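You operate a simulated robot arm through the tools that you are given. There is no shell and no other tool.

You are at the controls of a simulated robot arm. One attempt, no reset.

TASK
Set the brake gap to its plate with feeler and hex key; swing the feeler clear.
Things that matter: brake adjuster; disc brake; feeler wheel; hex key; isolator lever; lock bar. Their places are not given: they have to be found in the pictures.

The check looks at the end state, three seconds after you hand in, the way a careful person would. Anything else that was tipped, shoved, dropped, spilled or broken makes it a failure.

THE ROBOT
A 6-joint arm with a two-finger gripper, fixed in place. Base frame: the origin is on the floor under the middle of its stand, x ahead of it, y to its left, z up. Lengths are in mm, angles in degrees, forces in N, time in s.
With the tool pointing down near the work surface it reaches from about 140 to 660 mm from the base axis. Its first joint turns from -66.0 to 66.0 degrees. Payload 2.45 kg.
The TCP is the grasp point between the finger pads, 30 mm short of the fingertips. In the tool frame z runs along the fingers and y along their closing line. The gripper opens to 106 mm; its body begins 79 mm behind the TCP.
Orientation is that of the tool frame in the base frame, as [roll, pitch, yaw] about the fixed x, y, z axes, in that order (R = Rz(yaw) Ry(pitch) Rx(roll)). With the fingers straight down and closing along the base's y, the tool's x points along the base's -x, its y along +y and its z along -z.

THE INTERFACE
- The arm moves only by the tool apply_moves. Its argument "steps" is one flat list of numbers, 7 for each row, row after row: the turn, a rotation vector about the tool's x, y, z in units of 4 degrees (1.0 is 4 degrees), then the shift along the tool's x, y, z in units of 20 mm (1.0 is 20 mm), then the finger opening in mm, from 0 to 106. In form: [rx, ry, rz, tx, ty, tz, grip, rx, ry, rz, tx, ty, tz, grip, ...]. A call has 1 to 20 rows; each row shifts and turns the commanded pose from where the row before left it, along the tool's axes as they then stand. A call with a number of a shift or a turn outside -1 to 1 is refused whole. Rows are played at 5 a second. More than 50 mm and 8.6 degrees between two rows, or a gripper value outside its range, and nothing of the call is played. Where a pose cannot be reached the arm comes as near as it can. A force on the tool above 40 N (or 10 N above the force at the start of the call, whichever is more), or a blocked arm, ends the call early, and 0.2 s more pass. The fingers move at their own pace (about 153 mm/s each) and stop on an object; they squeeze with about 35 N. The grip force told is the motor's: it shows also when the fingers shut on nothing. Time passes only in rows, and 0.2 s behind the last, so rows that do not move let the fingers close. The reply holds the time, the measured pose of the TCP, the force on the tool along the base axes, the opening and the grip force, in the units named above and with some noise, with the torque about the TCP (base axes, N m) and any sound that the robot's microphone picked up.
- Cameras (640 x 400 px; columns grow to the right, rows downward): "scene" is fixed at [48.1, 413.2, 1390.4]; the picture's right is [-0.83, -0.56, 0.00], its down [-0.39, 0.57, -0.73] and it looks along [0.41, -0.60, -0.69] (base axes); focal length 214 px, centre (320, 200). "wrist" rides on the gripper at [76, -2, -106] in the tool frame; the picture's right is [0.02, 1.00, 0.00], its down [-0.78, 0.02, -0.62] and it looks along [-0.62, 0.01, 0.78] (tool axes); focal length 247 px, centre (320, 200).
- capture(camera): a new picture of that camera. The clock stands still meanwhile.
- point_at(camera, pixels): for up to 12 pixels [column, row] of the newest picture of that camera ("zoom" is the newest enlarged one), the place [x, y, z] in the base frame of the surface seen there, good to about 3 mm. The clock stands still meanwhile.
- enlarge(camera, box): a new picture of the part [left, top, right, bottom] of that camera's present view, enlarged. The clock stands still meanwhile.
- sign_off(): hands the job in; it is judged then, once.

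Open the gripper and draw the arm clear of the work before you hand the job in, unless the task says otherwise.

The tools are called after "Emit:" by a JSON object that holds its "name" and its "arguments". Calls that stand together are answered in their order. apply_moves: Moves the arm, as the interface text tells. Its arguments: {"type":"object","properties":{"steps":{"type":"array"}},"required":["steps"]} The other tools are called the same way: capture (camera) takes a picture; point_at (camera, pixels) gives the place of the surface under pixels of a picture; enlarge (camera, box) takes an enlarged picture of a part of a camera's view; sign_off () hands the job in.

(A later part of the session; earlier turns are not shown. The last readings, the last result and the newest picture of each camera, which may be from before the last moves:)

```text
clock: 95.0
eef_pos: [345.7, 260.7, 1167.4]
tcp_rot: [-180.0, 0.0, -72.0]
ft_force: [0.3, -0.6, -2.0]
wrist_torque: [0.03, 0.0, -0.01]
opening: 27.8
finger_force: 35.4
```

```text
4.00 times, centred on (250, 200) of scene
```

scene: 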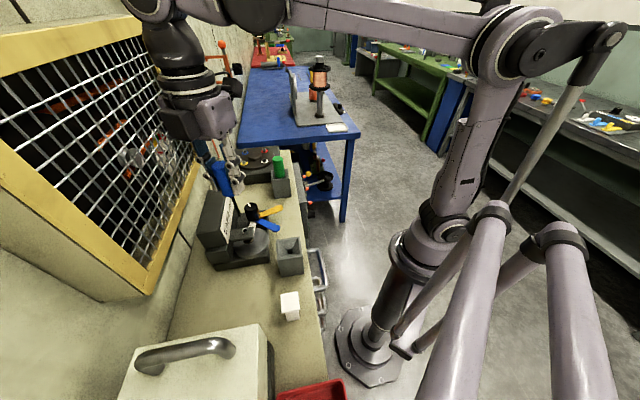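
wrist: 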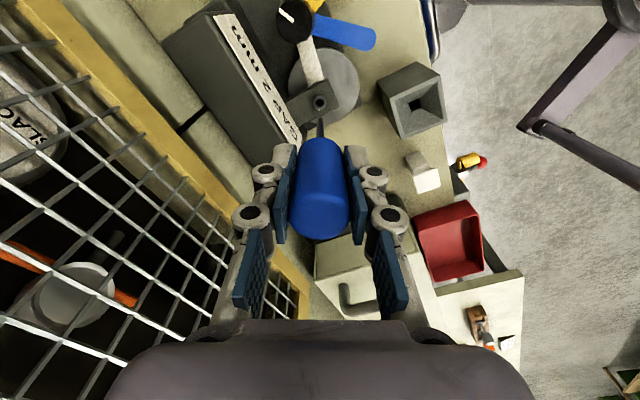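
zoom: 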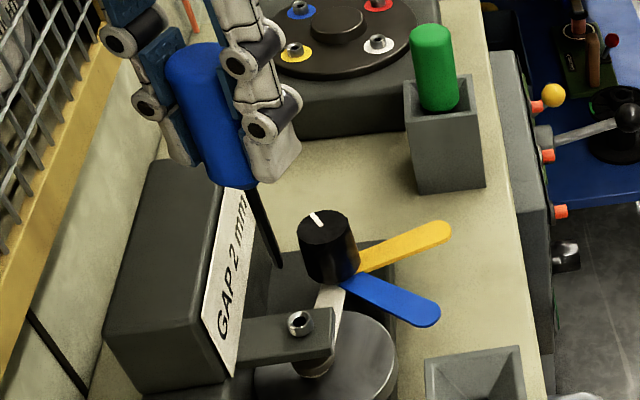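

I check alignment: directly beneath the key axis the socket should appear at about (320.5,103.7) in the wrist view.

Emit:
{"name": "enlarge", "arguments": {"camera": "wrist", "box": [295, 85, 345, 135]}}

Emit:
{"name": "point_at", "arguments": {"camera": "zoom", "pixels": [[320, 390], [320, 370], [320, 350]]}}

```text
8.00 times, centred on (320, 110) of wrist
```

zoom: 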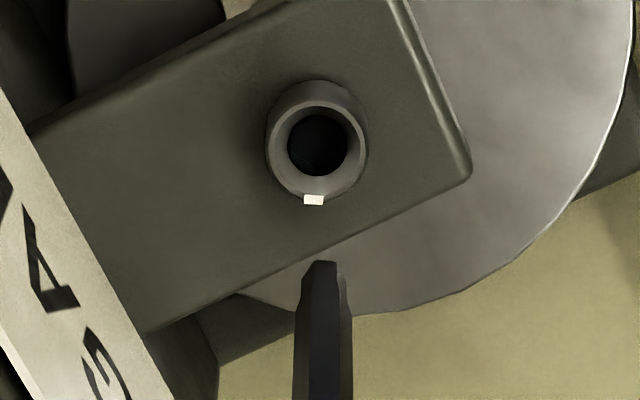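

```text
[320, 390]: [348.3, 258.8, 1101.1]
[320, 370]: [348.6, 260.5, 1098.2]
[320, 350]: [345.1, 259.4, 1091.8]
```

Socket appears at (319.6,104.1) versus (320.5,103.7) expected. The estimates differ by a couple of mm, so I lower the tip to a few mm above the rim to compare directly.

Emit:
{"name": "apply_moves", "arguments": {"steps": [0, 0, 0, 0, 0, 0.8, 22, 0, 0, 0, 0, 0, 0.7, 22, 0, 0, 0, 0, 0, 0.3, 22, 0, 0, 0, 0, 0, 0, 22]}}

Emit:
{"name": "capture", "arguments": {"camera": "wrist"}}

Emit:
{"name": "enlarge", "arguments": {"camera": "wrist", "box": [295, 90, 345, 140]}}

Emit:
{"name": "enlarge", "arguments": {"camera": "scene", "box": [225, 205, 265, 245]}}

```text
clock: 96.0
eef_pos: [346.5, 259.7, 1130.7]
tcp_rot: [179.9, 0.0, -72.0]
ft_force: [-0.7, 0.2, -1.2]
wrist_torque: [-0.07, 0.0, 0.03]
opening: 28.0
finger_force: 34.8
```

```text
taken
```

wrist: 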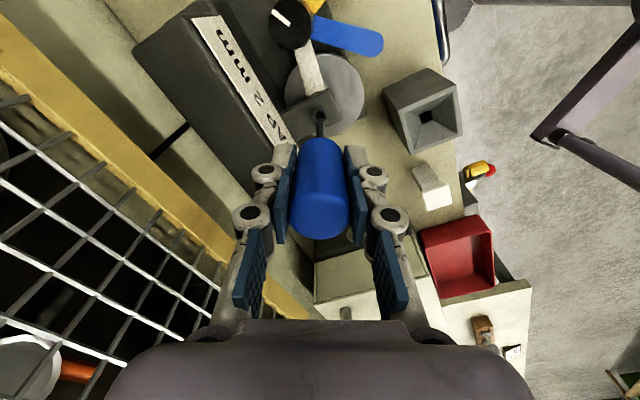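

```text
8.00 times, centred on (320, 115) of wrist
```

zoom: 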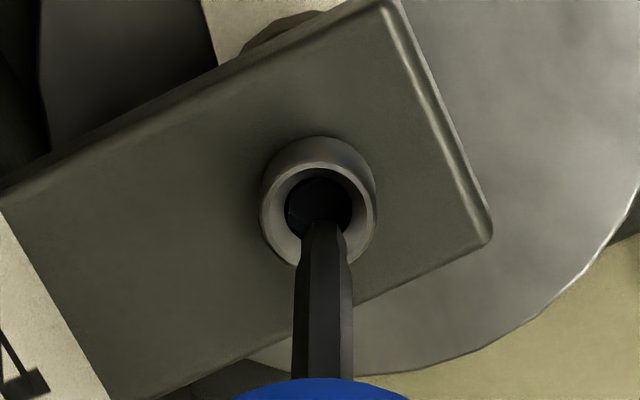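

```text
10.00 times, centred on (245, 225) of scene
```

zoom: 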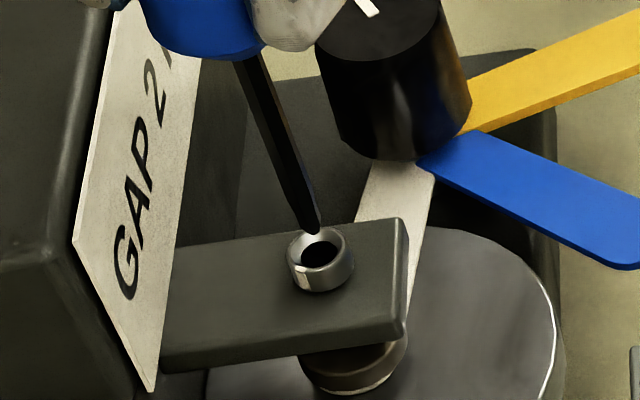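

The tip is just over the socket (tip at (315,230) vs opening centre (320,250) in the scene zoom), within ~0.5–1 mm. I shift 0.5 mm sideways and descend slowly in 2 mm steps, watching the force.

Emit:
{"name": "apply_moves", "arguments": {"steps": [0, 0, 0, 0, -0.03, 0, 22, 0, 0, 0, 0, 0, 0.1, 22, 0, 0, 0, 0, 0, 0.1, 22, 0, 0, 0, 0, 0, 0.1, 22, 0, 0, 0, 0, 0, 0.1, 22, 0, 0, 0, 0, 0, 0.1, 22]}}

Emit:
{"name": "enlarge", "arguments": {"camera": "scene", "box": [225, 205, 265, 245]}}

Emit:
{"name": "enlarge", "arguments": {"camera": "wrist", "box": [295, 90, 345, 140]}}

```text
clock: 97.4
eef_pos: [347.6, 260.2, 1122.5]
tcp_rot: [179.9, 0.0, -72.0]
ft_force: [0.4, 0.4, -1.9]
wrist_torque: [0.0, -0.02, -0.02]
opening: 27.9
finger_force: 35.1
```

```text
10.00 times, centred on (245, 225) of scene
```

zoom: 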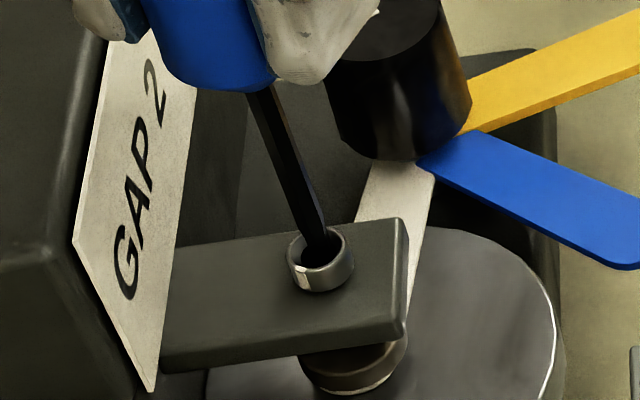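

```text
8.00 times, centred on (320, 115) of wrist
```

zoom: 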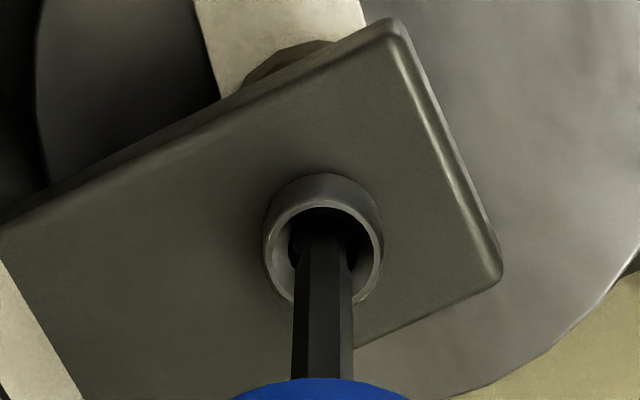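

The tip is entering the socket, well centred. I continue down in 2 mm steps.

Emit:
{"name": "apply_moves", "arguments": {"steps": [0, 0, 0, 0, 0, 0.1, 22, 0, 0, 0, 0, 0, 0.1, 22, 0, 0, 0, 0, 0, 0.1, 22, 0, 0, 0, 0, 0, 0.1, 22, 0, 0, 0, 0, 0, 0.1, 22, 0, 0, 0, 0, 0, 0, 22]}}

Emit:
{"name": "enlarge", "arguments": {"camera": "scene", "box": [225, 205, 265, 245]}}

Emit:
{"name": "enlarge", "arguments": {"camera": "wrist", "box": [295, 90, 345, 140]}}

```text
clock: 98.4
eef_pos: [347.3, 260.2, 1117.1]
tcp_rot: [-179.9, -0.1, -72.0]
ft_force: [-0.8, 0.3, 8.4]
wrist_torque: [-0.06, 0.07, 0.02]
opening: 27.7
finger_force: 35.1
stopped in row 5: the force on the tool passed its limit at 45 N (the readings are from after the stop); the commanded pose is now the measured one
```

```text
10.00 times, centred on (245, 225) of scene
```

zoom: 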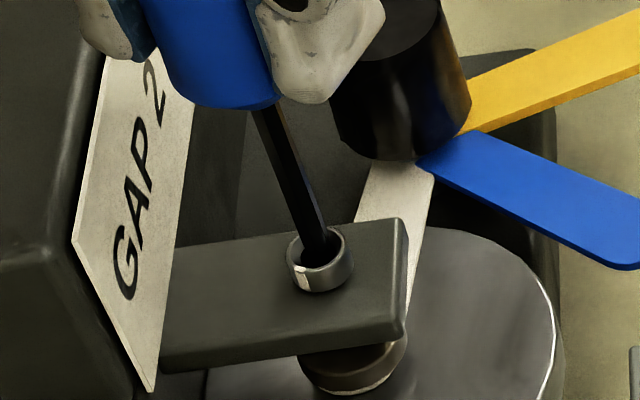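

```text
8.00 times, centred on (320, 115) of wrist
```

zoom: 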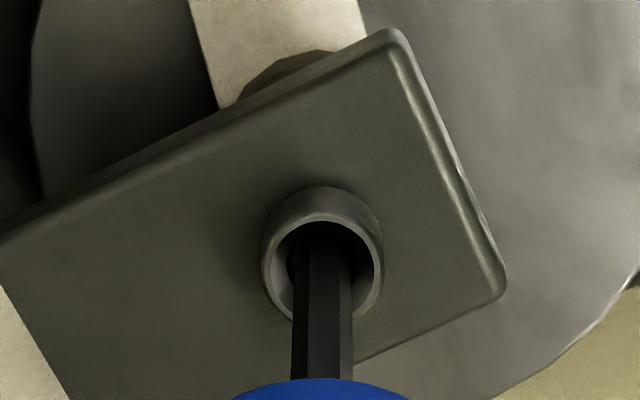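

Contact at z=1117 with the tip ~5 mm inside the socket. I turn clockwise 12° with a slight push to see whether it seats or the adjuster's mark moves.

Emit:
{"name": "apply_moves", "arguments": {"steps": [0, 0, 0.5, 0, 0, 0.02, 22, 0, 0, 0.5, 0, 0, 0.02, 22, 0, 0, 0.5, 0, 0, 0.02, 22, 0, 0, 0.5, 0, 0, 0, 22, 0, 0, 0.5, 0, 0, 0, 22, 0, 0, 0.5, 0, 0, 0, 22]}}

Emit:
{"name": "enlarge", "arguments": {"camera": "scene", "box": [225, 205, 265, 245]}}

Emit:
{"name": "enlarge", "arguments": {"camera": "wrist", "box": [295, 90, 345, 140]}}

```text
clock: 99.3
eef_pos: [347.3, 260.3, 1117.1]
tcp_rot: [-179.8, 0.0, -78.0]
ft_force: [0.2, 0.2, 8.6]
wrist_torque: [-0.06, 0.08, 0.0]
opening: 27.7
finger_force: 34.7
stopped in row 4: the force on the tool passed its limit at 42 N (the readings are from after the stop); the commanded pose is now the measured one
```

```text
10.00 times, centred on (245, 225) of scene
```

zoom: 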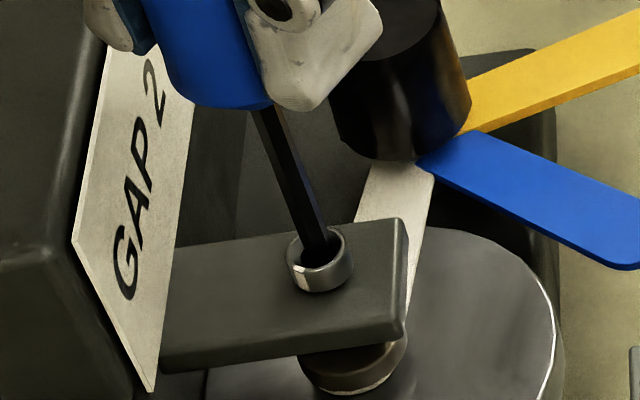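

```text
8.00 times, centred on (320, 115) of wrist
```

zoom: 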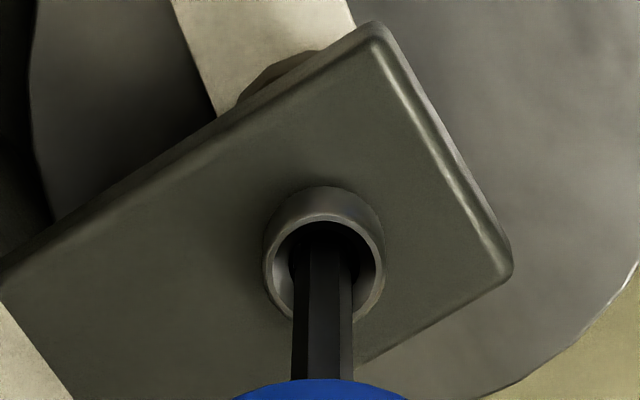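

The mark may have moved slightly; the push is stiff. I relieve the push slightly and turn 20° clockwise to see if the adjuster follows.

Emit:
{"name": "apply_moves", "arguments": {"steps": [0, 0, 0, 0, 0, -0.01, 22, 0, 0, 1, 0, 0, 0, 22, 0, 0, 1, 0, 0, 0, 22, 0, 0, 1, 0, 0, 0, 22, 0, 0, 1, 0, 0, 0, 22, 0, 0, 1, 0, 0, 0, 22]}}

Emit:
{"name": "enlarge", "arguments": {"camera": "scene", "box": [225, 205, 265, 245]}}

Emit:
{"name": "enlarge", "arguments": {"camera": "wrist", "box": [295, 90, 345, 140]}}

```text
clock: 100.7
eef_pos: [347.4, 260.7, 1116.2]
tcp_rot: [-179.8, 0.1, -98.1]
ft_force: [1.0, 0.6, 5.7]
wrist_torque: [0.04, -0.06, 0.06]
opening: 27.6
finger_force: 35.2
```

```text
10.00 times, centred on (245, 225) of scene
```

zoom: 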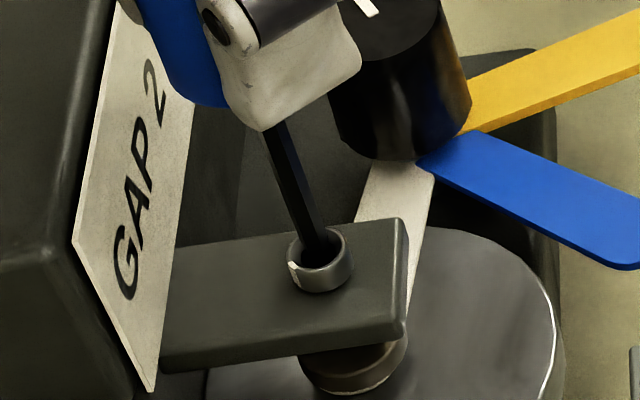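

```text
8.00 times, centred on (320, 115) of wrist
```

zoom: 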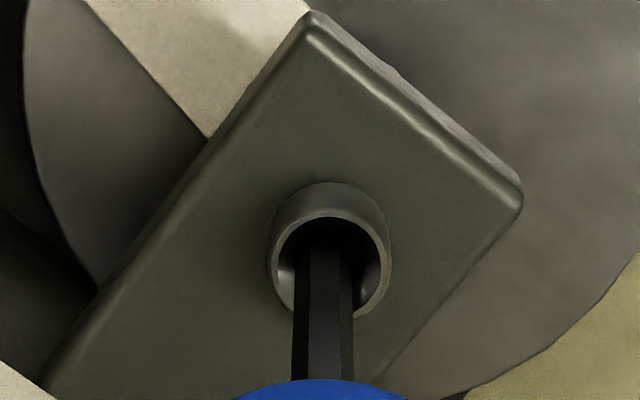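

The mark moved with the key, so the adjuster turns. I go on clockwise by 40° and check torque and mark.

Emit:
{"name": "apply_moves", "arguments": {"steps": [0, 0, 1, 0, 0, 0, 22, 0, 0, 1, 0, 0, 0, 22, 0, 0, 1, 0, 0, 0, 22, 0, 0, 1, 0, 0, 0, 22, 0, 0, 1, 0, 0, 0, 22, 0, 0, 1, 0, 0, 0, 22, 0, 0, 1, 0, 0, 0, 22, 0, 0, 1, 0, 0, 0, 22, 0, 0, 1, 0, 0, 0, 22, 0, 0, 1, 0, 0, 0, 22]}}

Emit:
{"name": "enlarge", "arguments": {"camera": "scene", "box": [225, 205, 265, 245]}}

Emit:
{"name": "capture", "arguments": {"camera": "wrist"}}

```text
clock: 102.9
eef_pos: [347.4, 260.7, 1116.6]
tcp_rot: [-180.0, 0.2, -138.2]
ft_force: [0.1, 0.5, 10.8]
wrist_torque: [-0.01, 0.0, 0.0]
opening: 27.8
finger_force: 34.9
```

```text
10.00 times, centred on (245, 225) of scene
```

zoom: 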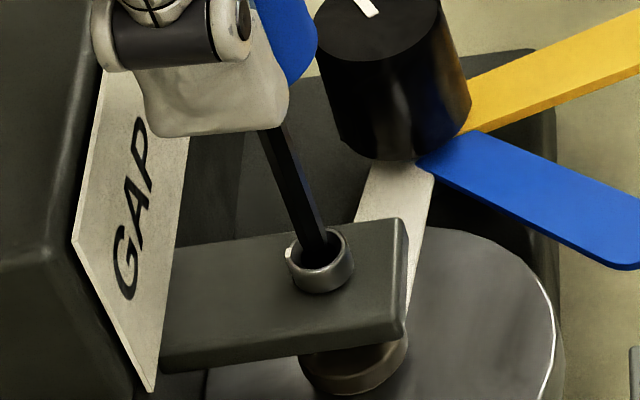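

```text
taken
```

wrist: 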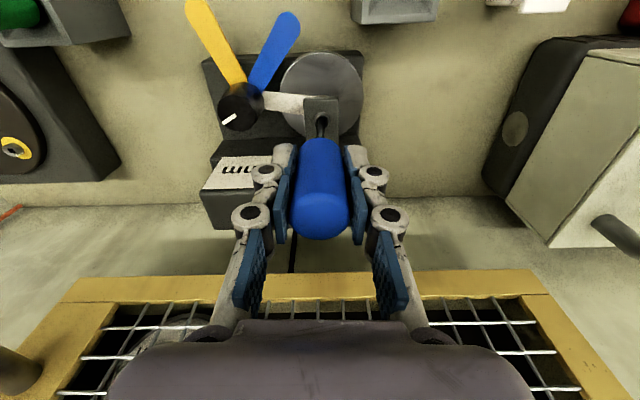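

The adjuster keeps turning. I look closely at the pad and blade from the scene camera to see how far it has come down.

Emit:
{"name": "enlarge", "arguments": {"camera": "scene", "box": [235, 225, 275, 250]}}

Emit:
{"name": "enlarge", "arguments": {"camera": "wrist", "box": [280, 70, 370, 150]}}

```text
16.00 times, centred on (255, 238) of scene
```

zoom: 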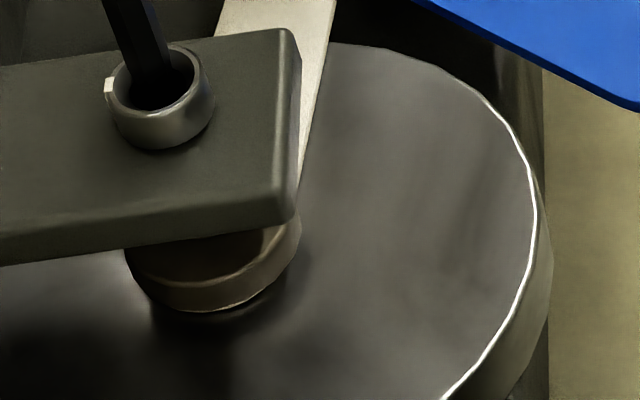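

```text
5.00 times, centred on (325, 110) of wrist
```

zoom: 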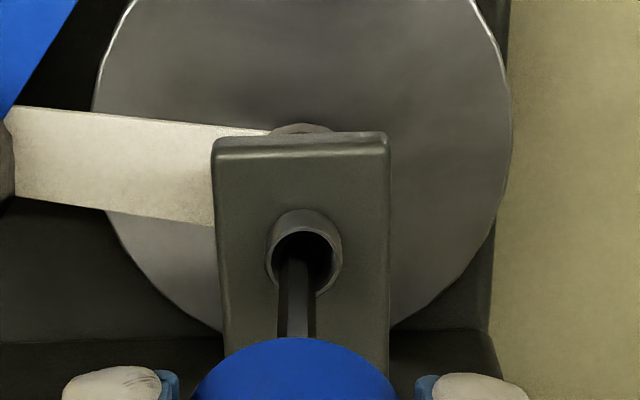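

I turn another 40° clockwise.

Emit:
{"name": "apply_moves", "arguments": {"steps": [0, 0, 1, 0, 0, 0, 22, 0, 0, 1, 0, 0, 0, 22, 0, 0, 1, 0, 0, 0, 22, 0, 0, 1, 0, 0, 0, 22, 0, 0, 1, 0, 0, 0, 22, 0, 0, 1, 0, 0, 0, 22, 0, 0, 1, 0, 0, 0, 22, 0, 0, 1, 0, 0, 0, 22, 0, 0, 1, 0, 0, 0, 22, 0, 0, 1, 0, 0, 0, 22]}}

Emit:
{"name": "enlarge", "arguments": {"camera": "scene", "box": [235, 225, 275, 250]}}

Emit:
{"name": "capture", "arguments": {"camera": "scene"}}

```text
clock: 105.1
eef_pos: [347.3, 260.6, 1116.3]
tcp_rot: [179.9, 0.1, -178.2]
ft_force: [-3.1, -0.1, -0.6]
wrist_torque: [-0.1, 0.25, 0.04]
opening: 27.7
finger_force: 34.7
```

```text
16.00 times, centred on (255, 238) of scene
```

zoom: 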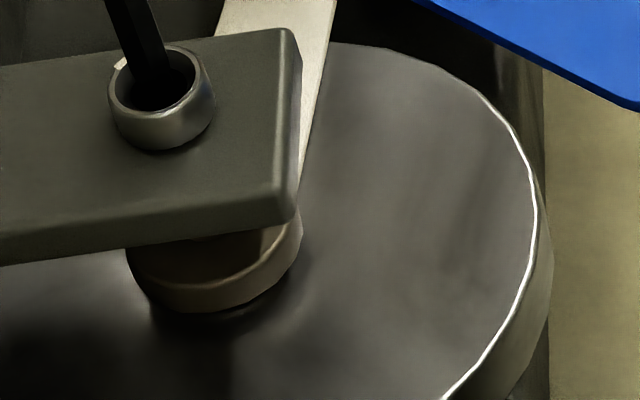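

```text
taken
```

scene: 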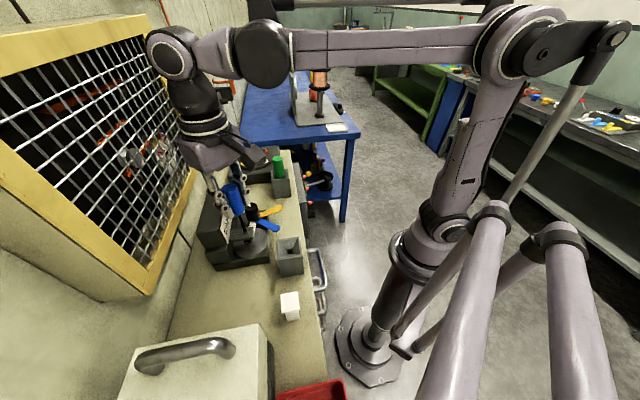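

The mark turns with the key and the vertical contact eased, so the screw is moving down. I continue another 60° clockwise, following down slightly.

Emit:
{"name": "apply_moves", "arguments": {"steps": [0, 0, 1, 0, 0, 0.0015, 22, 0, 0, 1, 0, 0, 0.0015, 22, 0, 0, 1, 0, 0, 0.0015, 22, 0, 0, 1, 0, 0, 0.0015, 22, 0, 0, 1, 0, 0, 0.0015, 22, 0, 0, 1, 0, 0, 0.0015, 22, 0, 0, 1, 0, 0, 0.0015, 22, 0, 0, 1, 0, 0, 0.0015, 22, 0, 0, 1, 0, 0, 0.0015, 22, 0, 0, 1, 0, 0, 0.0015, 22, 0, 0, 1, 0, 0, 0.0015, 22, 0, 0, 1, 0, 0, 0.0015, 22, 0, 0, 1, 0, 0, 0.0015, 22, 0, 0, 1, 0, 0, 0.0015, 22, 0, 0, 1, 0, 0, 0.0015, 22]}}

Emit:
{"name": "enlarge", "arguments": {"camera": "scene", "box": [235, 225, 275, 250]}}

Emit:
{"name": "capture", "arguments": {"camera": "wrist"}}

```text
clock: 108.3
eef_pos: [347.2, 260.9, 1117.6]
tcp_rot: [179.8, 0.0, 122.0]
ft_force: [-0.6, 1.4, 3.4]
wrist_torque: [0.13, -0.02, 0.07]
opening: 27.8
finger_force: 35.2
```

```text
16.00 times, centred on (255, 238) of scene
```

zoom: 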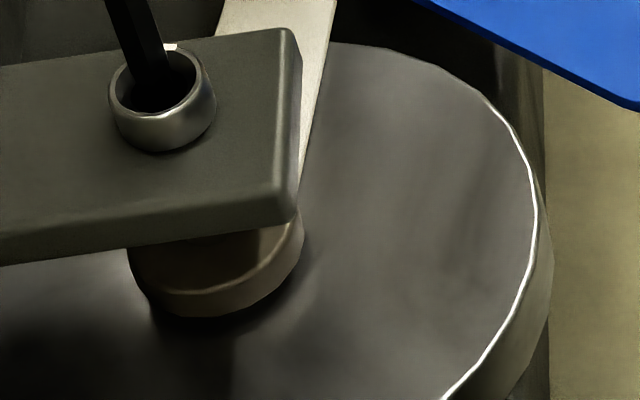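

```text
taken
```

wrist: 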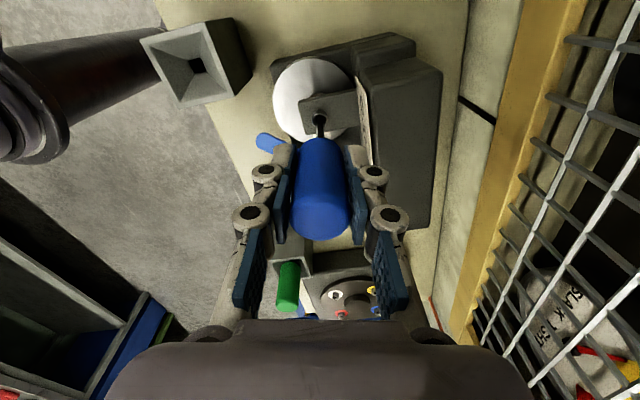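

Pad bottom has come down ~1 mm for ~166° (≈2 mm per turn), so about 370° more. I lift the key out 16 mm, turn it back by 180° in the air (hex symmetry) and re-insert.

Emit:
{"name": "apply_moves", "arguments": {"steps": [0, 0, 0, 0, 0, -0.2, 22, 0, 0, 0, 0, 0, -0.3, 22, 0, 0, 0, 0, 0, -0.3, 22, 0, 0, -1, 0, 0, 0, 22, 0, 0, -1, 0, 0, 0, 22, 0, 0, -1, 0, 0, 0, 22, 0, 0, -1, 0, 0, 0, 22, 0, 0, -1, 0, 0, 0, 22, 0, 0, -1, 0, 0, 0, 22, 0, 0, -1, 0, 0, 0, 22, 0, 0, -1, 0, 0, 0, 22, 0, 0, -1, 0, 0, 0, 22, 0, 0, -1, 0, 0, 0, 22, 0, 0, -1, 0, 0, 0, 22, 0, 0, -1, 0, 0, 0, 22, 0, 0, -1, 0, 0, 0, 22, 0, 0, -1, 0, 0, 0, 22, 0, 0, -1, 0, 0, 0, 22, 0, 0, -1, 0, 0, 0, 22, 0, 0, -1, 0, 0, 0, 22]}}

Emit:
{"name": "apply_moves", "arguments": {"steps": [0, 0, -1, 0, 0, 0, 22, 0, 0, -1, 0, 0, 0, 22, 0, 0, -1, 0, 0, 0, 22, 0, 0, -1, 0, 0, 0, 22, 0, 0, -1, 0, 0, 0, 22, 0, 0, -1, 0, 0, 0, 22, 0, 0, -1, 0, 0, 0, 22, 0, 0, -1, 0, 0, 0, 22, 0, 0, -1, 0, 0, 0, 22, 0, 0, -1, 0, 0, 0, 22, 0, 0, -1, 0, 0, 0, 22, 0, 0, -1, 0, 0, 0, 22, 0, 0, -1, 0, 0, 0, 22, 0, 0, -1, 0, 0, 0, 22, 0, 0, -1, 0, 0, 0, 22, 0, 0, -1, 0, 0, 0, 22, 0, 0, -1, 0, 0, 0, 22, 0, 0, -1, 0, 0, 0, 22]}}

Emit:
{"name": "apply_moves", "arguments": {"steps": [0, 0, -1, 0, 0, 0, 22, 0, 0, -1, 0, 0, 0, 22, 0, 0, -1, 0, 0, 0, 22, 0, 0, -1, 0, 0, 0, 22, 0, 0, -1, 0, 0, 0, 22, 0, 0, -1, 0, 0, 0, 22, 0, 0, -1, 0, 0, 0, 22, 0, 0, -1, 0, 0, 0, 22, 0, 0, -1, 0, 0, 0, 22, 0, 0, -1, 0, 0, 0, 22]}}

Emit:
{"name": "enlarge", "arguments": {"camera": "scene", "box": [225, 205, 265, 245]}}

Emit:
{"name": "enlarge", "arguments": {"camera": "wrist", "box": [295, 90, 345, 140]}}

```text
clock: 112.5
eef_pos: [346.9, 261.5, 1132.3]
tcp_rot: [180.0, 0.1, -170.0]
ft_force: [-0.4, 0.6, -1.8]
wrist_torque: [-0.01, -0.02, -0.03]
opening: 27.8
finger_force: 35.2
```

```text
clock: 116.3
eef_pos: [346.4, 260.3, 1132.3]
tcp_rot: [-179.9, 0.1, -97.9]
ft_force: [0.0, -0.3, -2.2]
wrist_torque: [0.03, 0.04, 0.02]
opening: 27.8
finger_force: 35.2
```

```text
clock: 118.5
eef_pos: [346.8, 261.0, 1132.6]
tcp_rot: [-179.8, 0.1, -57.8]
ft_force: [0.1, 0.0, -1.2]
wrist_torque: [-0.02, 0.01, -0.03]
opening: 27.7
finger_force: 35.5
```

```text
10.00 times, centred on (245, 225) of scene
```

zoom: 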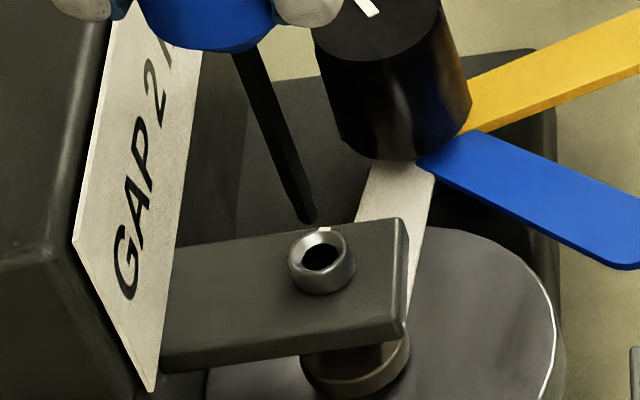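

```text
8.00 times, centred on (320, 115) of wrist
```

zoom: 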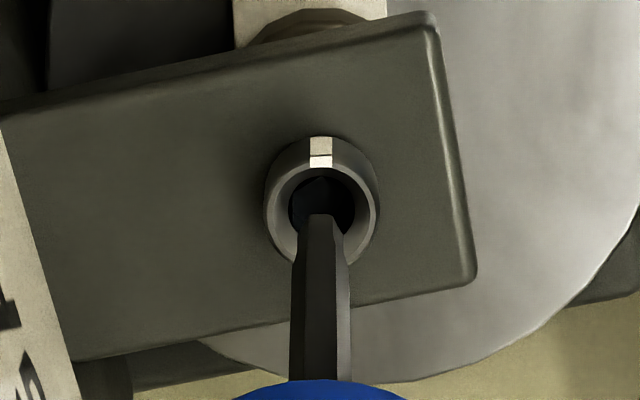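

Aligned after the 180° turn back (tip (308,222) over opening (321,248)). I re-insert, with fine steps at the end.

Emit:
{"name": "apply_moves", "arguments": {"steps": [0, 0, 0, 0, 0, 0.2, 22, 0, 0, 0, 0, 0, 0.2, 22, 0, 0, 0, 0, 0, 0.15, 22, 0, 0, 0, 0, 0, 0.1, 22, 0, 0, 0, 0, 0, 0.05, 22, 0, 0, 0, 0, 0, 0.05, 22, 0, 0, 0, 0, 0, 0.03, 22, 0, 0, 0, 0, 0, 0, 22]}}

Emit:
{"name": "enlarge", "arguments": {"camera": "scene", "box": [225, 205, 265, 245]}}

```text
clock: 120.3
eef_pos: [346.3, 261.4, 1116.7]
tcp_rot: [-180.0, 0.0, -58.0]
ft_force: [-2.6, 3.4, -0.7]
wrist_torque: [0.4, 0.3, 0.01]
opening: 27.8
finger_force: 35.3
```

```text
10.00 times, centred on (245, 225) of scene
```

zoom: 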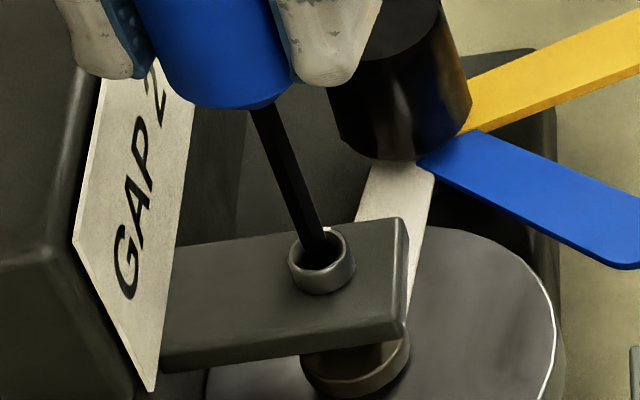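

Seated again at z≈1116.7. I turn clockwise 80° with slight following.

Emit:
{"name": "apply_moves", "arguments": {"steps": [0, 0, 1, 0, 0, 0.0015, 22, 0, 0, 1, 0, 0, 0.0015, 22, 0, 0, 1, 0, 0, 0.0015, 22, 0, 0, 1, 0, 0, 0.0015, 22, 0, 0, 1, 0, 0, 0.0015, 22, 0, 0, 1, 0, 0, 0.0015, 22, 0, 0, 1, 0, 0, 0.0015, 22, 0, 0, 1, 0, 0, 0.0015, 22, 0, 0, 1, 0, 0, 0.0015, 22, 0, 0, 1, 0, 0, 0.0015, 22, 0, 0, 1, 0, 0, 0.0015, 22, 0, 0, 1, 0, 0, 0.0015, 22, 0, 0, 1, 0, 0, 0.0015, 22, 0, 0, 1, 0, 0, 0.0015, 22, 0, 0, 1, 0, 0, 0.0015, 22, 0, 0, 1, 0, 0, 0.0015, 22, 0, 0, 1, 0, 0, 0.0015, 22, 0, 0, 1, 0, 0, 0.0015, 22, 0, 0, 1, 0, 0, 0.0015, 22, 0, 0, 1, 0, 0, 0.0015, 22]}}

Emit:
{"name": "enlarge", "arguments": {"camera": "scene", "box": [235, 225, 275, 250]}}

```text
clock: 124.5
eef_pos: [346.4, 259.6, 1116.6]
tcp_rot: [-179.9, 0.1, -138.1]
ft_force: [-0.7, -0.1, -1.1]
wrist_torque: [0.01, 0.08, 0.27]
opening: 27.6
finger_force: 35.7
```

```text
16.00 times, centred on (255, 238) of scene
```

zoom: 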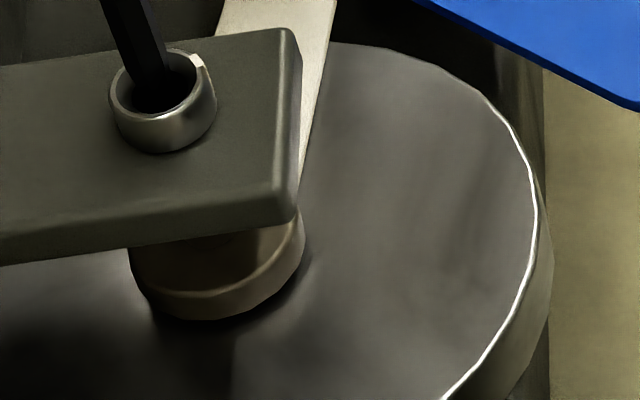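

Torque rose to 0.27 N m and the mark turned only ~40° for the last 80°, so there was slip or play. I look at the socket and the handle in the grip.

Emit:
{"name": "capture", "arguments": {"camera": "wrist"}}

Emit:
{"name": "enlarge", "arguments": {"camera": "wrist", "box": [295, 90, 345, 140]}}

Emit:
{"name": "enlarge", "arguments": {"camera": "scene", "box": [190, 150, 290, 260]}}

```text
taken
```

wrist: 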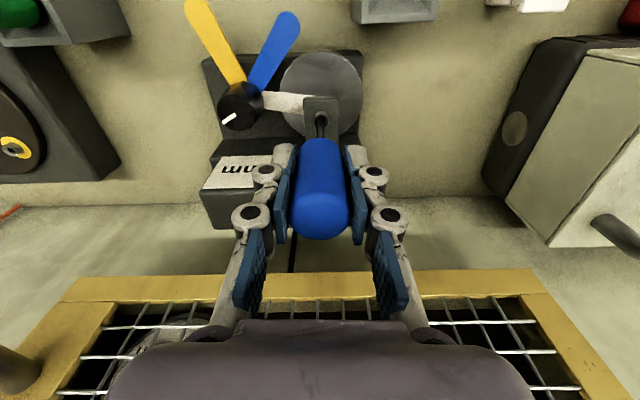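

```text
8.00 times, centred on (320, 115) of wrist
```

zoom: 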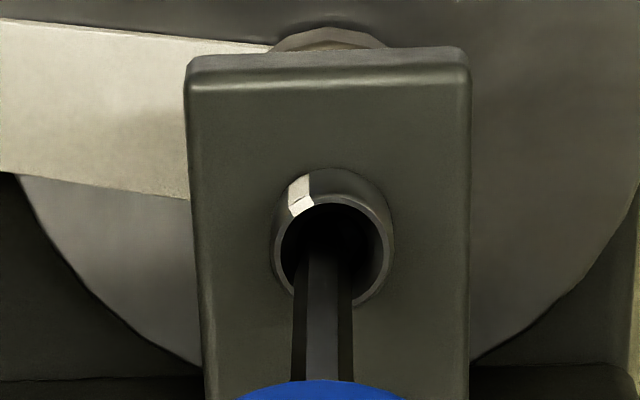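

```text
3.64 times, centred on (240, 205) of scene
```

zoom: 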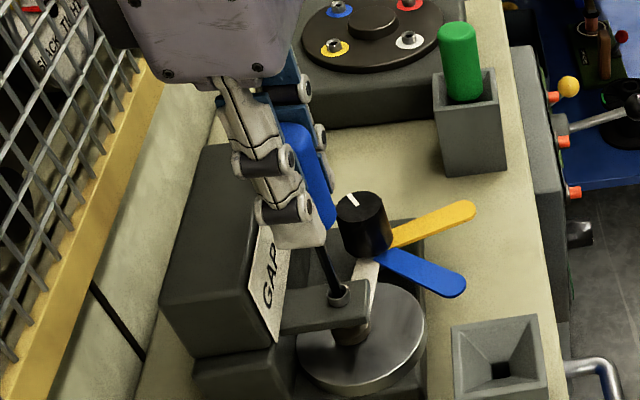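

The torque rise and stall fit the pad touching the white blade after ~210° of screw turn (≈3 mm). I back the hand off 4° to relieve torque and read again.

Emit:
{"name": "apply_moves", "arguments": {"steps": [0, 0, -0.5, 0, 0, 0, 22, 0, 0, -0.5, 0, 0, 0, 22, 0, 0, 0, 0, 0, 0, 22]}}

Emit:
{"name": "enlarge", "arguments": {"camera": "wrist", "box": [295, 90, 345, 140]}}

Emit:
{"name": "enlarge", "arguments": {"camera": "scene", "box": [235, 225, 275, 250]}}

```text
clock: 125.3
eef_pos: [347.7, 261.6, 1116.7]
tcp_rot: [180.0, 0.1, -134.0]
ft_force: [-1.6, 0.4, -1.1]
wrist_torque: [0.02, 0.12, 0.21]
opening: 27.7
finger_force: 35.2
```

```text
8.00 times, centred on (320, 115) of wrist
```

zoom: 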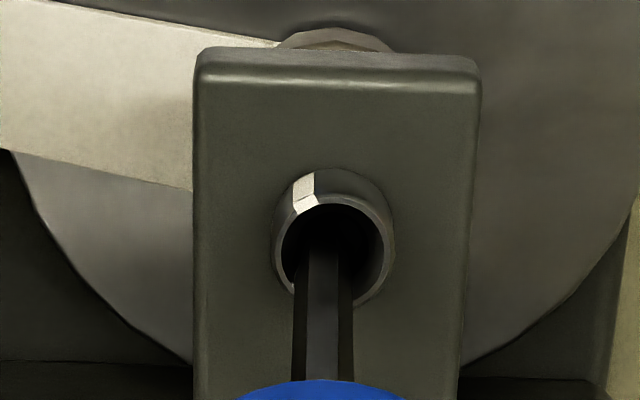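

```text
16.00 times, centred on (255, 238) of scene
```

zoom: 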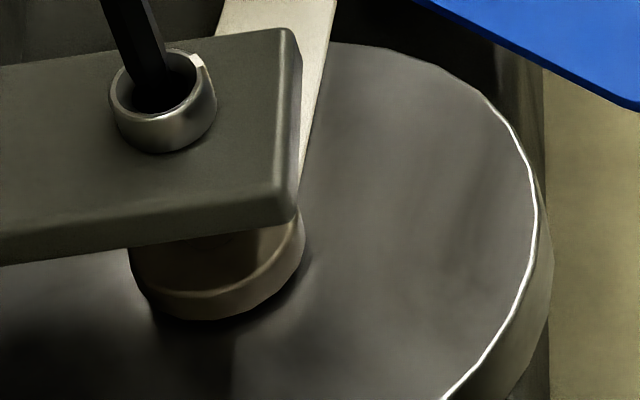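

The mark stays put while the torque only drops elastically, so the screw is against a stop – the blade. I back off another 14° to relieve the wind-up and read.

Emit:
{"name": "apply_moves", "arguments": {"steps": [0, 0, -1, 0, 0, 0, 22, 0, 0, -1, 0, 0, 0, 22, 0, 0, -1, 0, 0, 0, 22, 0, 0, -0.5, 0, 0, 0, 22, 0, 0, 0, 0, 0, 0, 22]}}

Emit:
{"name": "enlarge", "arguments": {"camera": "scene", "box": [235, 225, 275, 250]}}

```text
clock: 126.5
eef_pos: [347.3, 260.4, 1117.5]
tcp_rot: [-180.0, 0.1, -120.0]
ft_force: [0.3, -0.2, -1.4]
wrist_torque: [0.01, 0.0, 0.06]
opening: 27.7
finger_force: 35.2
```

```text
16.00 times, centred on (255, 238) of scene
```

zoom: 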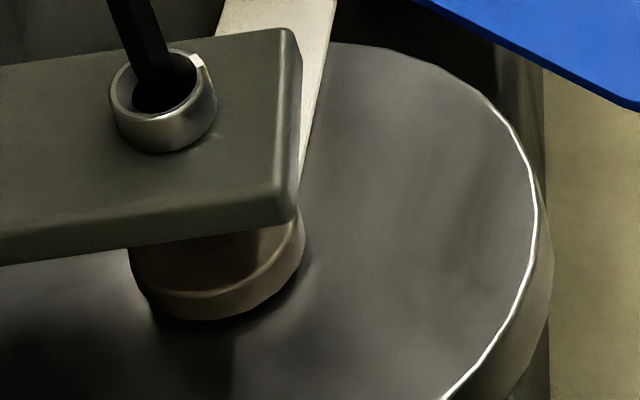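

Torque is nearly gone and the mark is unchanged. I lift the key straight out, turn back to heading 108° and carry it over the holder.

Emit:
{"name": "apply_moves", "arguments": {"steps": [0, 0, -0.5, 0, 0, 0, 22, 0, 0, 0, 0, 0, -0.3, 22, 0, 0, 0, 0, 0, -0.6, 22, 0, 0, 0, 0, 0, -1, 22, 0, 0, 0, 0, 0, -1, 22, 0, 0, 0, 0, 0, -0.6, 22, 0, 0, -1, 0, 0, 0, 22, 0, 0, -1, 0, 0, 0, 22, 0, 0, -1, 0, 0, 0, 22, 0, 0, -1, 0, 0, 0, 22, 0, 0, -1, 0, 0, 0, 22, 0, 0, -1, 0, 0, 0, 22, 0, 0, -1, 0, 0, 0, 22, 0, 0, -1, 0, 0, 0, 22, 0, 0, -1, 0, 0, 0, 22, 0, 0, -1, 0, 0, 0, 22, 0, 0, -1, 0, 0, 0, 22, 0, 0, -0.5, 0, 0, 0, 22]}}

Emit:
{"name": "apply_moves", "arguments": {"steps": [0, 0, 0, -0.073, 0.88, 0, 22, 0, 0, 0, -0.073, 0.88, 0, 22, 0, 0, 0, -0.073, 0.88, 0, 22, 0, 0, 0, -0.073, 0.88, 0, 22, 0, 0, 0, -0.073, 0.88, 0, 22, 0, 0, 0, -0.073, 0.88, 0, 22, 0, 0, 0, 0, 0, 0, 22]}}

Emit:
{"name": "capture", "arguments": {"camera": "wrist"}}

Emit:
{"name": "enlarge", "arguments": {"camera": "scene", "box": [225, 160, 325, 280]}}

```text
clock: 130.3
eef_pos: [347.0, 260.5, 1186.7]
tcp_rot: [-179.9, 0.0, -72.0]
ft_force: [0.1, -0.2, -1.1]
wrist_torque: [0.04, -0.01, 0.02]
opening: 27.7
finger_force: 35.2
```

```text
clock: 131.9
eef_pos: [244.3, 235.3, 1187.2]
tcp_rot: [-179.8, 0.0, -72.1]
ft_force: [-0.2, -0.1, -0.8]
wrist_torque: [-0.01, 0.01, 0.01]
opening: 27.5
finger_force: 34.5
```

```text
taken
```

wrist: 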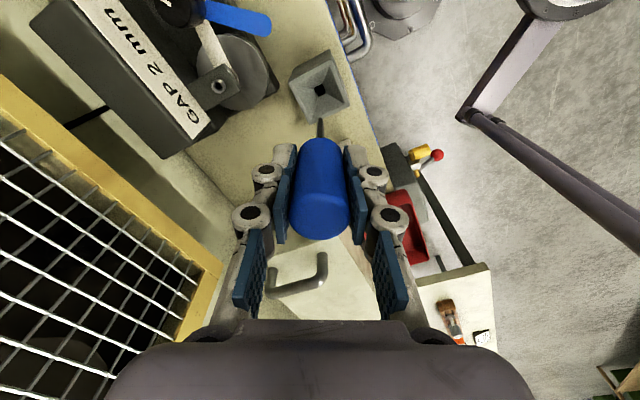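

```text
3.33 times, centred on (275, 220) of scene
```

zoom: 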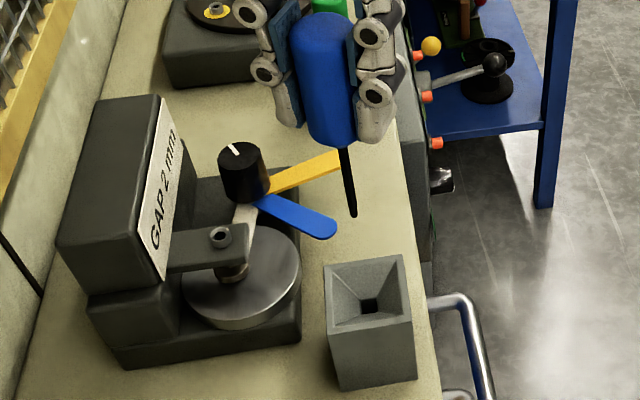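

The key hangs over the holder funnel, hole at (320,90) as expected. I lower it down to where it was picked, slowing at the end.

Emit:
{"name": "apply_moves", "arguments": {"steps": [0, 0, 0, 0, 0, 1, 22, 0, 0, 0, 0, 0, 1, 22, 0, 0, 0, 0, 0, 1, 22, 0, 0, 0, 0, 0, 1, 22, 0, 0, 0, 0, 0, 0.5, 22, 0, 0, 0, 0, 0, 0.5, 22, 0, 0, 0, 0, 0, 0.5, 22, 0, 0, 0, 0, 0, 0.5, 22, 0, 0, 0, 0, 0, 0.4, 22, 0, 0, 0, 0, 0, 0.3, 22, 0, 0, 0, 0, 0, 0.2, 22, 0, 0, 0, 0, 0, 0.1, 22]}}

Emit:
{"name": "enlarge", "arguments": {"camera": "scene", "box": [245, 200, 325, 290]}}

```text
clock: 134.5
eef_pos: [243.8, 236.8, 1046.4]
tcp_rot: [-179.8, 0.0, -72.1]
ft_force: [-0.2, 0.0, -0.7]
wrist_torque: [-0.03, 0.01, 0.0]
opening: 27.5
finger_force: 35.5
```

```text
4.44 times, centred on (285, 245) of scene
```

zoom: 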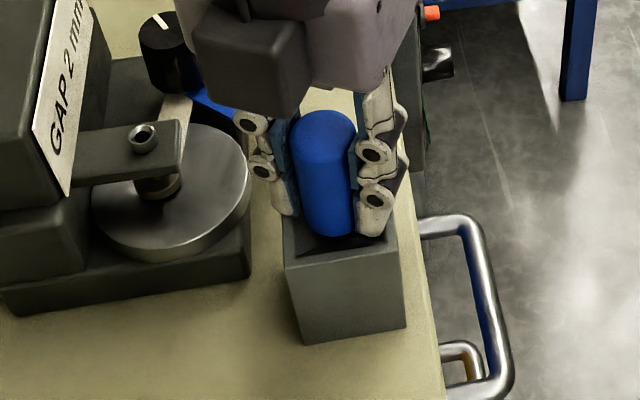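

At z=1046, no contact yet. I lower in 1 mm steps until it touches down.

Emit:
{"name": "apply_moves", "arguments": {"steps": [0, 0, 0, 0, 0, 0.05, 22, 0, 0, 0, 0, 0, 0.05, 22, 0, 0, 0, 0, 0, 0.05, 22, 0, 0, 0, 0, 0, 0.05, 22, 0, 0, 0, 0, 0, 0, 22]}}

```text
clock: 135.7
eef_pos: [244.5, 235.8, 1042.2]
tcp_rot: [-179.8, -0.1, -72.0]
ft_force: [-0.2, -0.4, -2.0]
wrist_torque: [-0.02, 0.03, -0.02]
opening: 27.7
finger_force: 34.9
```

Emit:
{"name": "apply_moves", "arguments": {"steps": [0, 0, 0, 0, 0, 0.04, 22, 0, 0, 0, 0, 0, 0.04, 22, 0, 0, 0, 0, 0, 0.04, 22, 0, 0, 0, 0, 0, 0, 22]}}

```text
clock: 136.6
eef_pos: [243.4, 237.2, 1040.6]
tcp_rot: [-179.9, 0.1, -72.1]
ft_force: [-2.7, -1.4, 6.6]
wrist_torque: [-0.1, 0.09, -0.01]
opening: 27.5
finger_force: 35.5
stopped in row 4: the force on the tool passed its limit at 42 N (the readings are from after the stop); the commanded pose is now the measured one
```

It touched down at z≈1040.6. I open the fingers and rise straight up.

Emit:
{"name": "apply_moves", "arguments": {"steps": [0, 0, 0, 0, 0, 0, 40, 0, 0, 0, 0, 0, 0, 60, 0, 0, 0, 0, 0, -0.5, 60, 0, 0, 0, 0, 0, -1, 60, 0, 0, 0, 0, 0, -1, 60, 0, 0, 0, 0, 0, -1, 60, 0, 0, 0, 0, 0, -1, 60, 0, 0, 0, 0, 0, -1, 60]}}

Emit:
{"name": "capture", "arguments": {"camera": "wrist"}}

Emit:
{"name": "enlarge", "arguments": {"camera": "scene", "box": [225, 190, 325, 290]}}

```text
clock: 138.4
eef_pos: [244.0, 238.1, 1152.7]
tcp_rot: [-179.8, 0.1, -72.0]
ft_force: [0.8, 0.3, -0.4]
wrist_torque: [0.04, -0.01, 0.0]
opening: 59.9
finger_force: 0.1
```

```text
taken
```

wrist: 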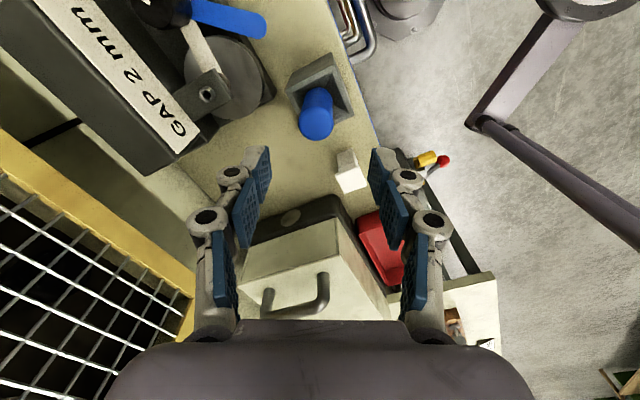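

```text
4.00 times, centred on (275, 240) of scene
```

zoom: 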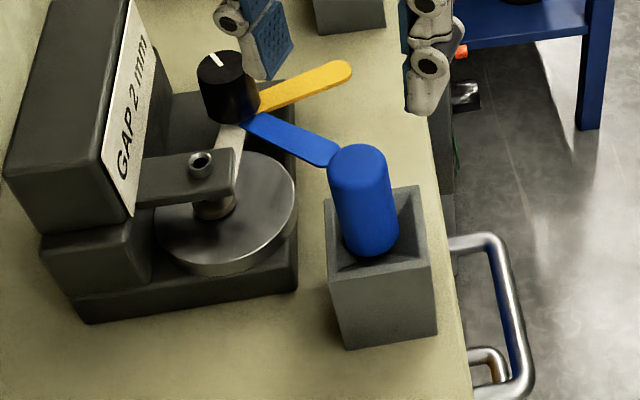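

The key stands back in its holder. Now I go to the low side view to measure pad, white blade and disc.

Emit:
{"name": "apply_moves", "arguments": {"steps": [0, 0, 1, 0, 0, 0, 60, 0, 0, 1, 0, 0, 0, 60, 0, 0, 1, 0, 0, 0, 60, 0, 0, 1, 0, 0, 0, 60, 0, 0, 1, 0, 0, 0, 60, 0, 0, 1, 0, 0, 0, 60, 0, 0, 1, 0, 0, 0, 60, 0, 0, 1, 0, 0, 0, 60, 0, 0, 1, 0, 0, 0, 60, 0, 0, 1, 0, 0, 0, 60, 0, 0, 1, 0, 0, 0, 60, 0, 0, 1, 0, 0, 0, 60, 0, 0, 1, 0, 0, 0, 60, 0, 0, 1, 0, 0, 0, 60, 0, 0, 1, 0, 0, 0, 60, 0, 0, 1, 0, 0, 0, 60]}}

Emit:
{"name": "apply_moves", "arguments": {"steps": [0, 0, 0, 0.77, -0.91, 0, 106, 0, 0, 0, 0.77, -0.91, 0, 106, 0, 0, 0, 0.77, -0.91, 0, 106, 0, 0, 0, 0.77, -0.91, 0, 106, 0, 0, 0, 0.77, -0.91, 0, 106, 0, 0, 0, 0, 0, 1, 106, 0, -1, 0, 0, 0, 0.4, 106, 0, -1, 0, 0, 0, 0, 106, 0, -1, 0, 0, 0, 0, 106, 0, -1, 0, 0, 0, 0, 106, 0, -1, 0, 0, 0, 0, 106, 0, -1, 0, 0, 0, 0, 106, 0, -1, 0, 0, 0, 0, 106, 0, -1, 0, 0, 0, 0, 106]}}

Emit:
{"name": "apply_moves", "arguments": {"steps": [0, 0, 0, 0.477, 0, 0.763, 106, 0, 0, 0, 0.477, 0, 0.763, 106, 0, 0, 0, 0.477, 0, 0.763, 106, 0, 0, 0, 0.477, 0, 0.763, 106, 0, 0, 0, 0.477, 0, 0.763, 106, 0, -1, 0, 0, 0, 0, 106, 0, -1, 0, 0, 0, 0, 106, 0, -1, 0, 0, 0, 0, 106]}}

Emit:
{"name": "capture", "arguments": {"camera": "wrist"}}

Emit:
{"name": "enlarge", "arguments": {"camera": "wrist", "box": [270, 130, 400, 205]}}

Emit:
{"name": "enlarge", "arguments": {"camera": "wrist", "box": [328, 160, 368, 185]}}

```text
clock: 141.8
eef_pos: [244.7, 237.5, 1152.2]
tcp_rot: [-179.9, 0.1, -136.3]
ft_force: [0.1, -0.5, 0.6]
wrist_torque: [0.0, 0.01, -0.01]
opening: 59.7
finger_force: 0.0
```

```text
clock: 144.8
eef_pos: [252.7, 117.3, 1124.0]
tcp_rot: [-179.9, 32.2, -136.0]
ft_force: [-0.5, 0.0, 0.7]
wrist_torque: [-0.02, -0.01, -0.02]
opening: 106.0
finger_force: 0.1
```

```text
clock: 146.6
eef_pos: [251.9, 117.8, 1033.3]
tcp_rot: [-179.8, 44.1, -136.0]
ft_force: [0.1, -0.2, -0.4]
wrist_torque: [0.04, -0.01, 0.01]
opening: 106.0
finger_force: 0.1
```

```text
taken
```

wrist: 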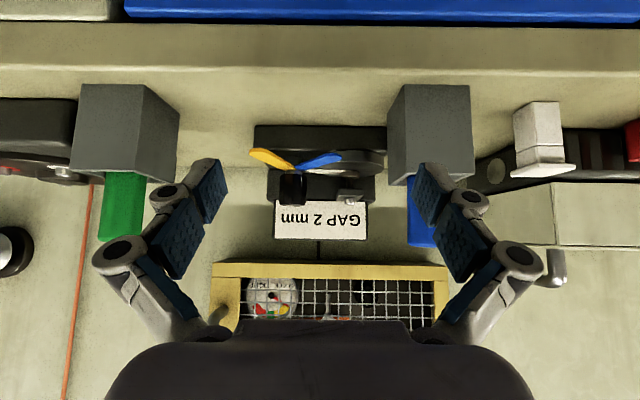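

```text
4.92 times, centred on (335, 168) of wrist
```

zoom: 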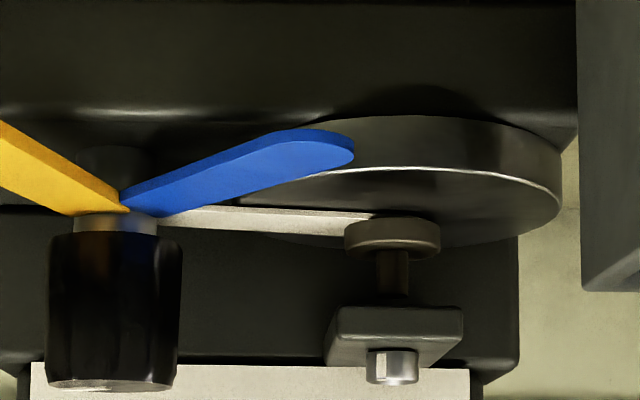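

```text
16.00 times, centred on (348, 172) of wrist
```

zoom: 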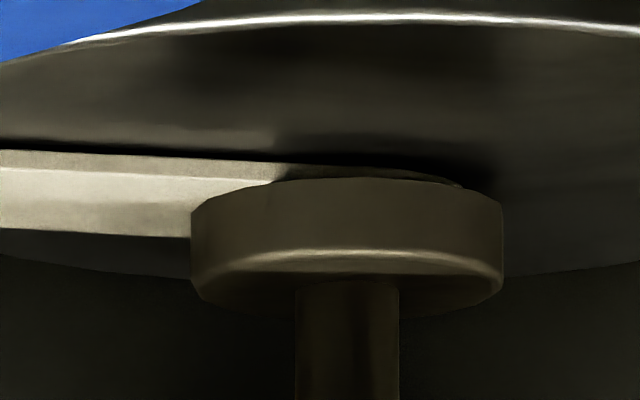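

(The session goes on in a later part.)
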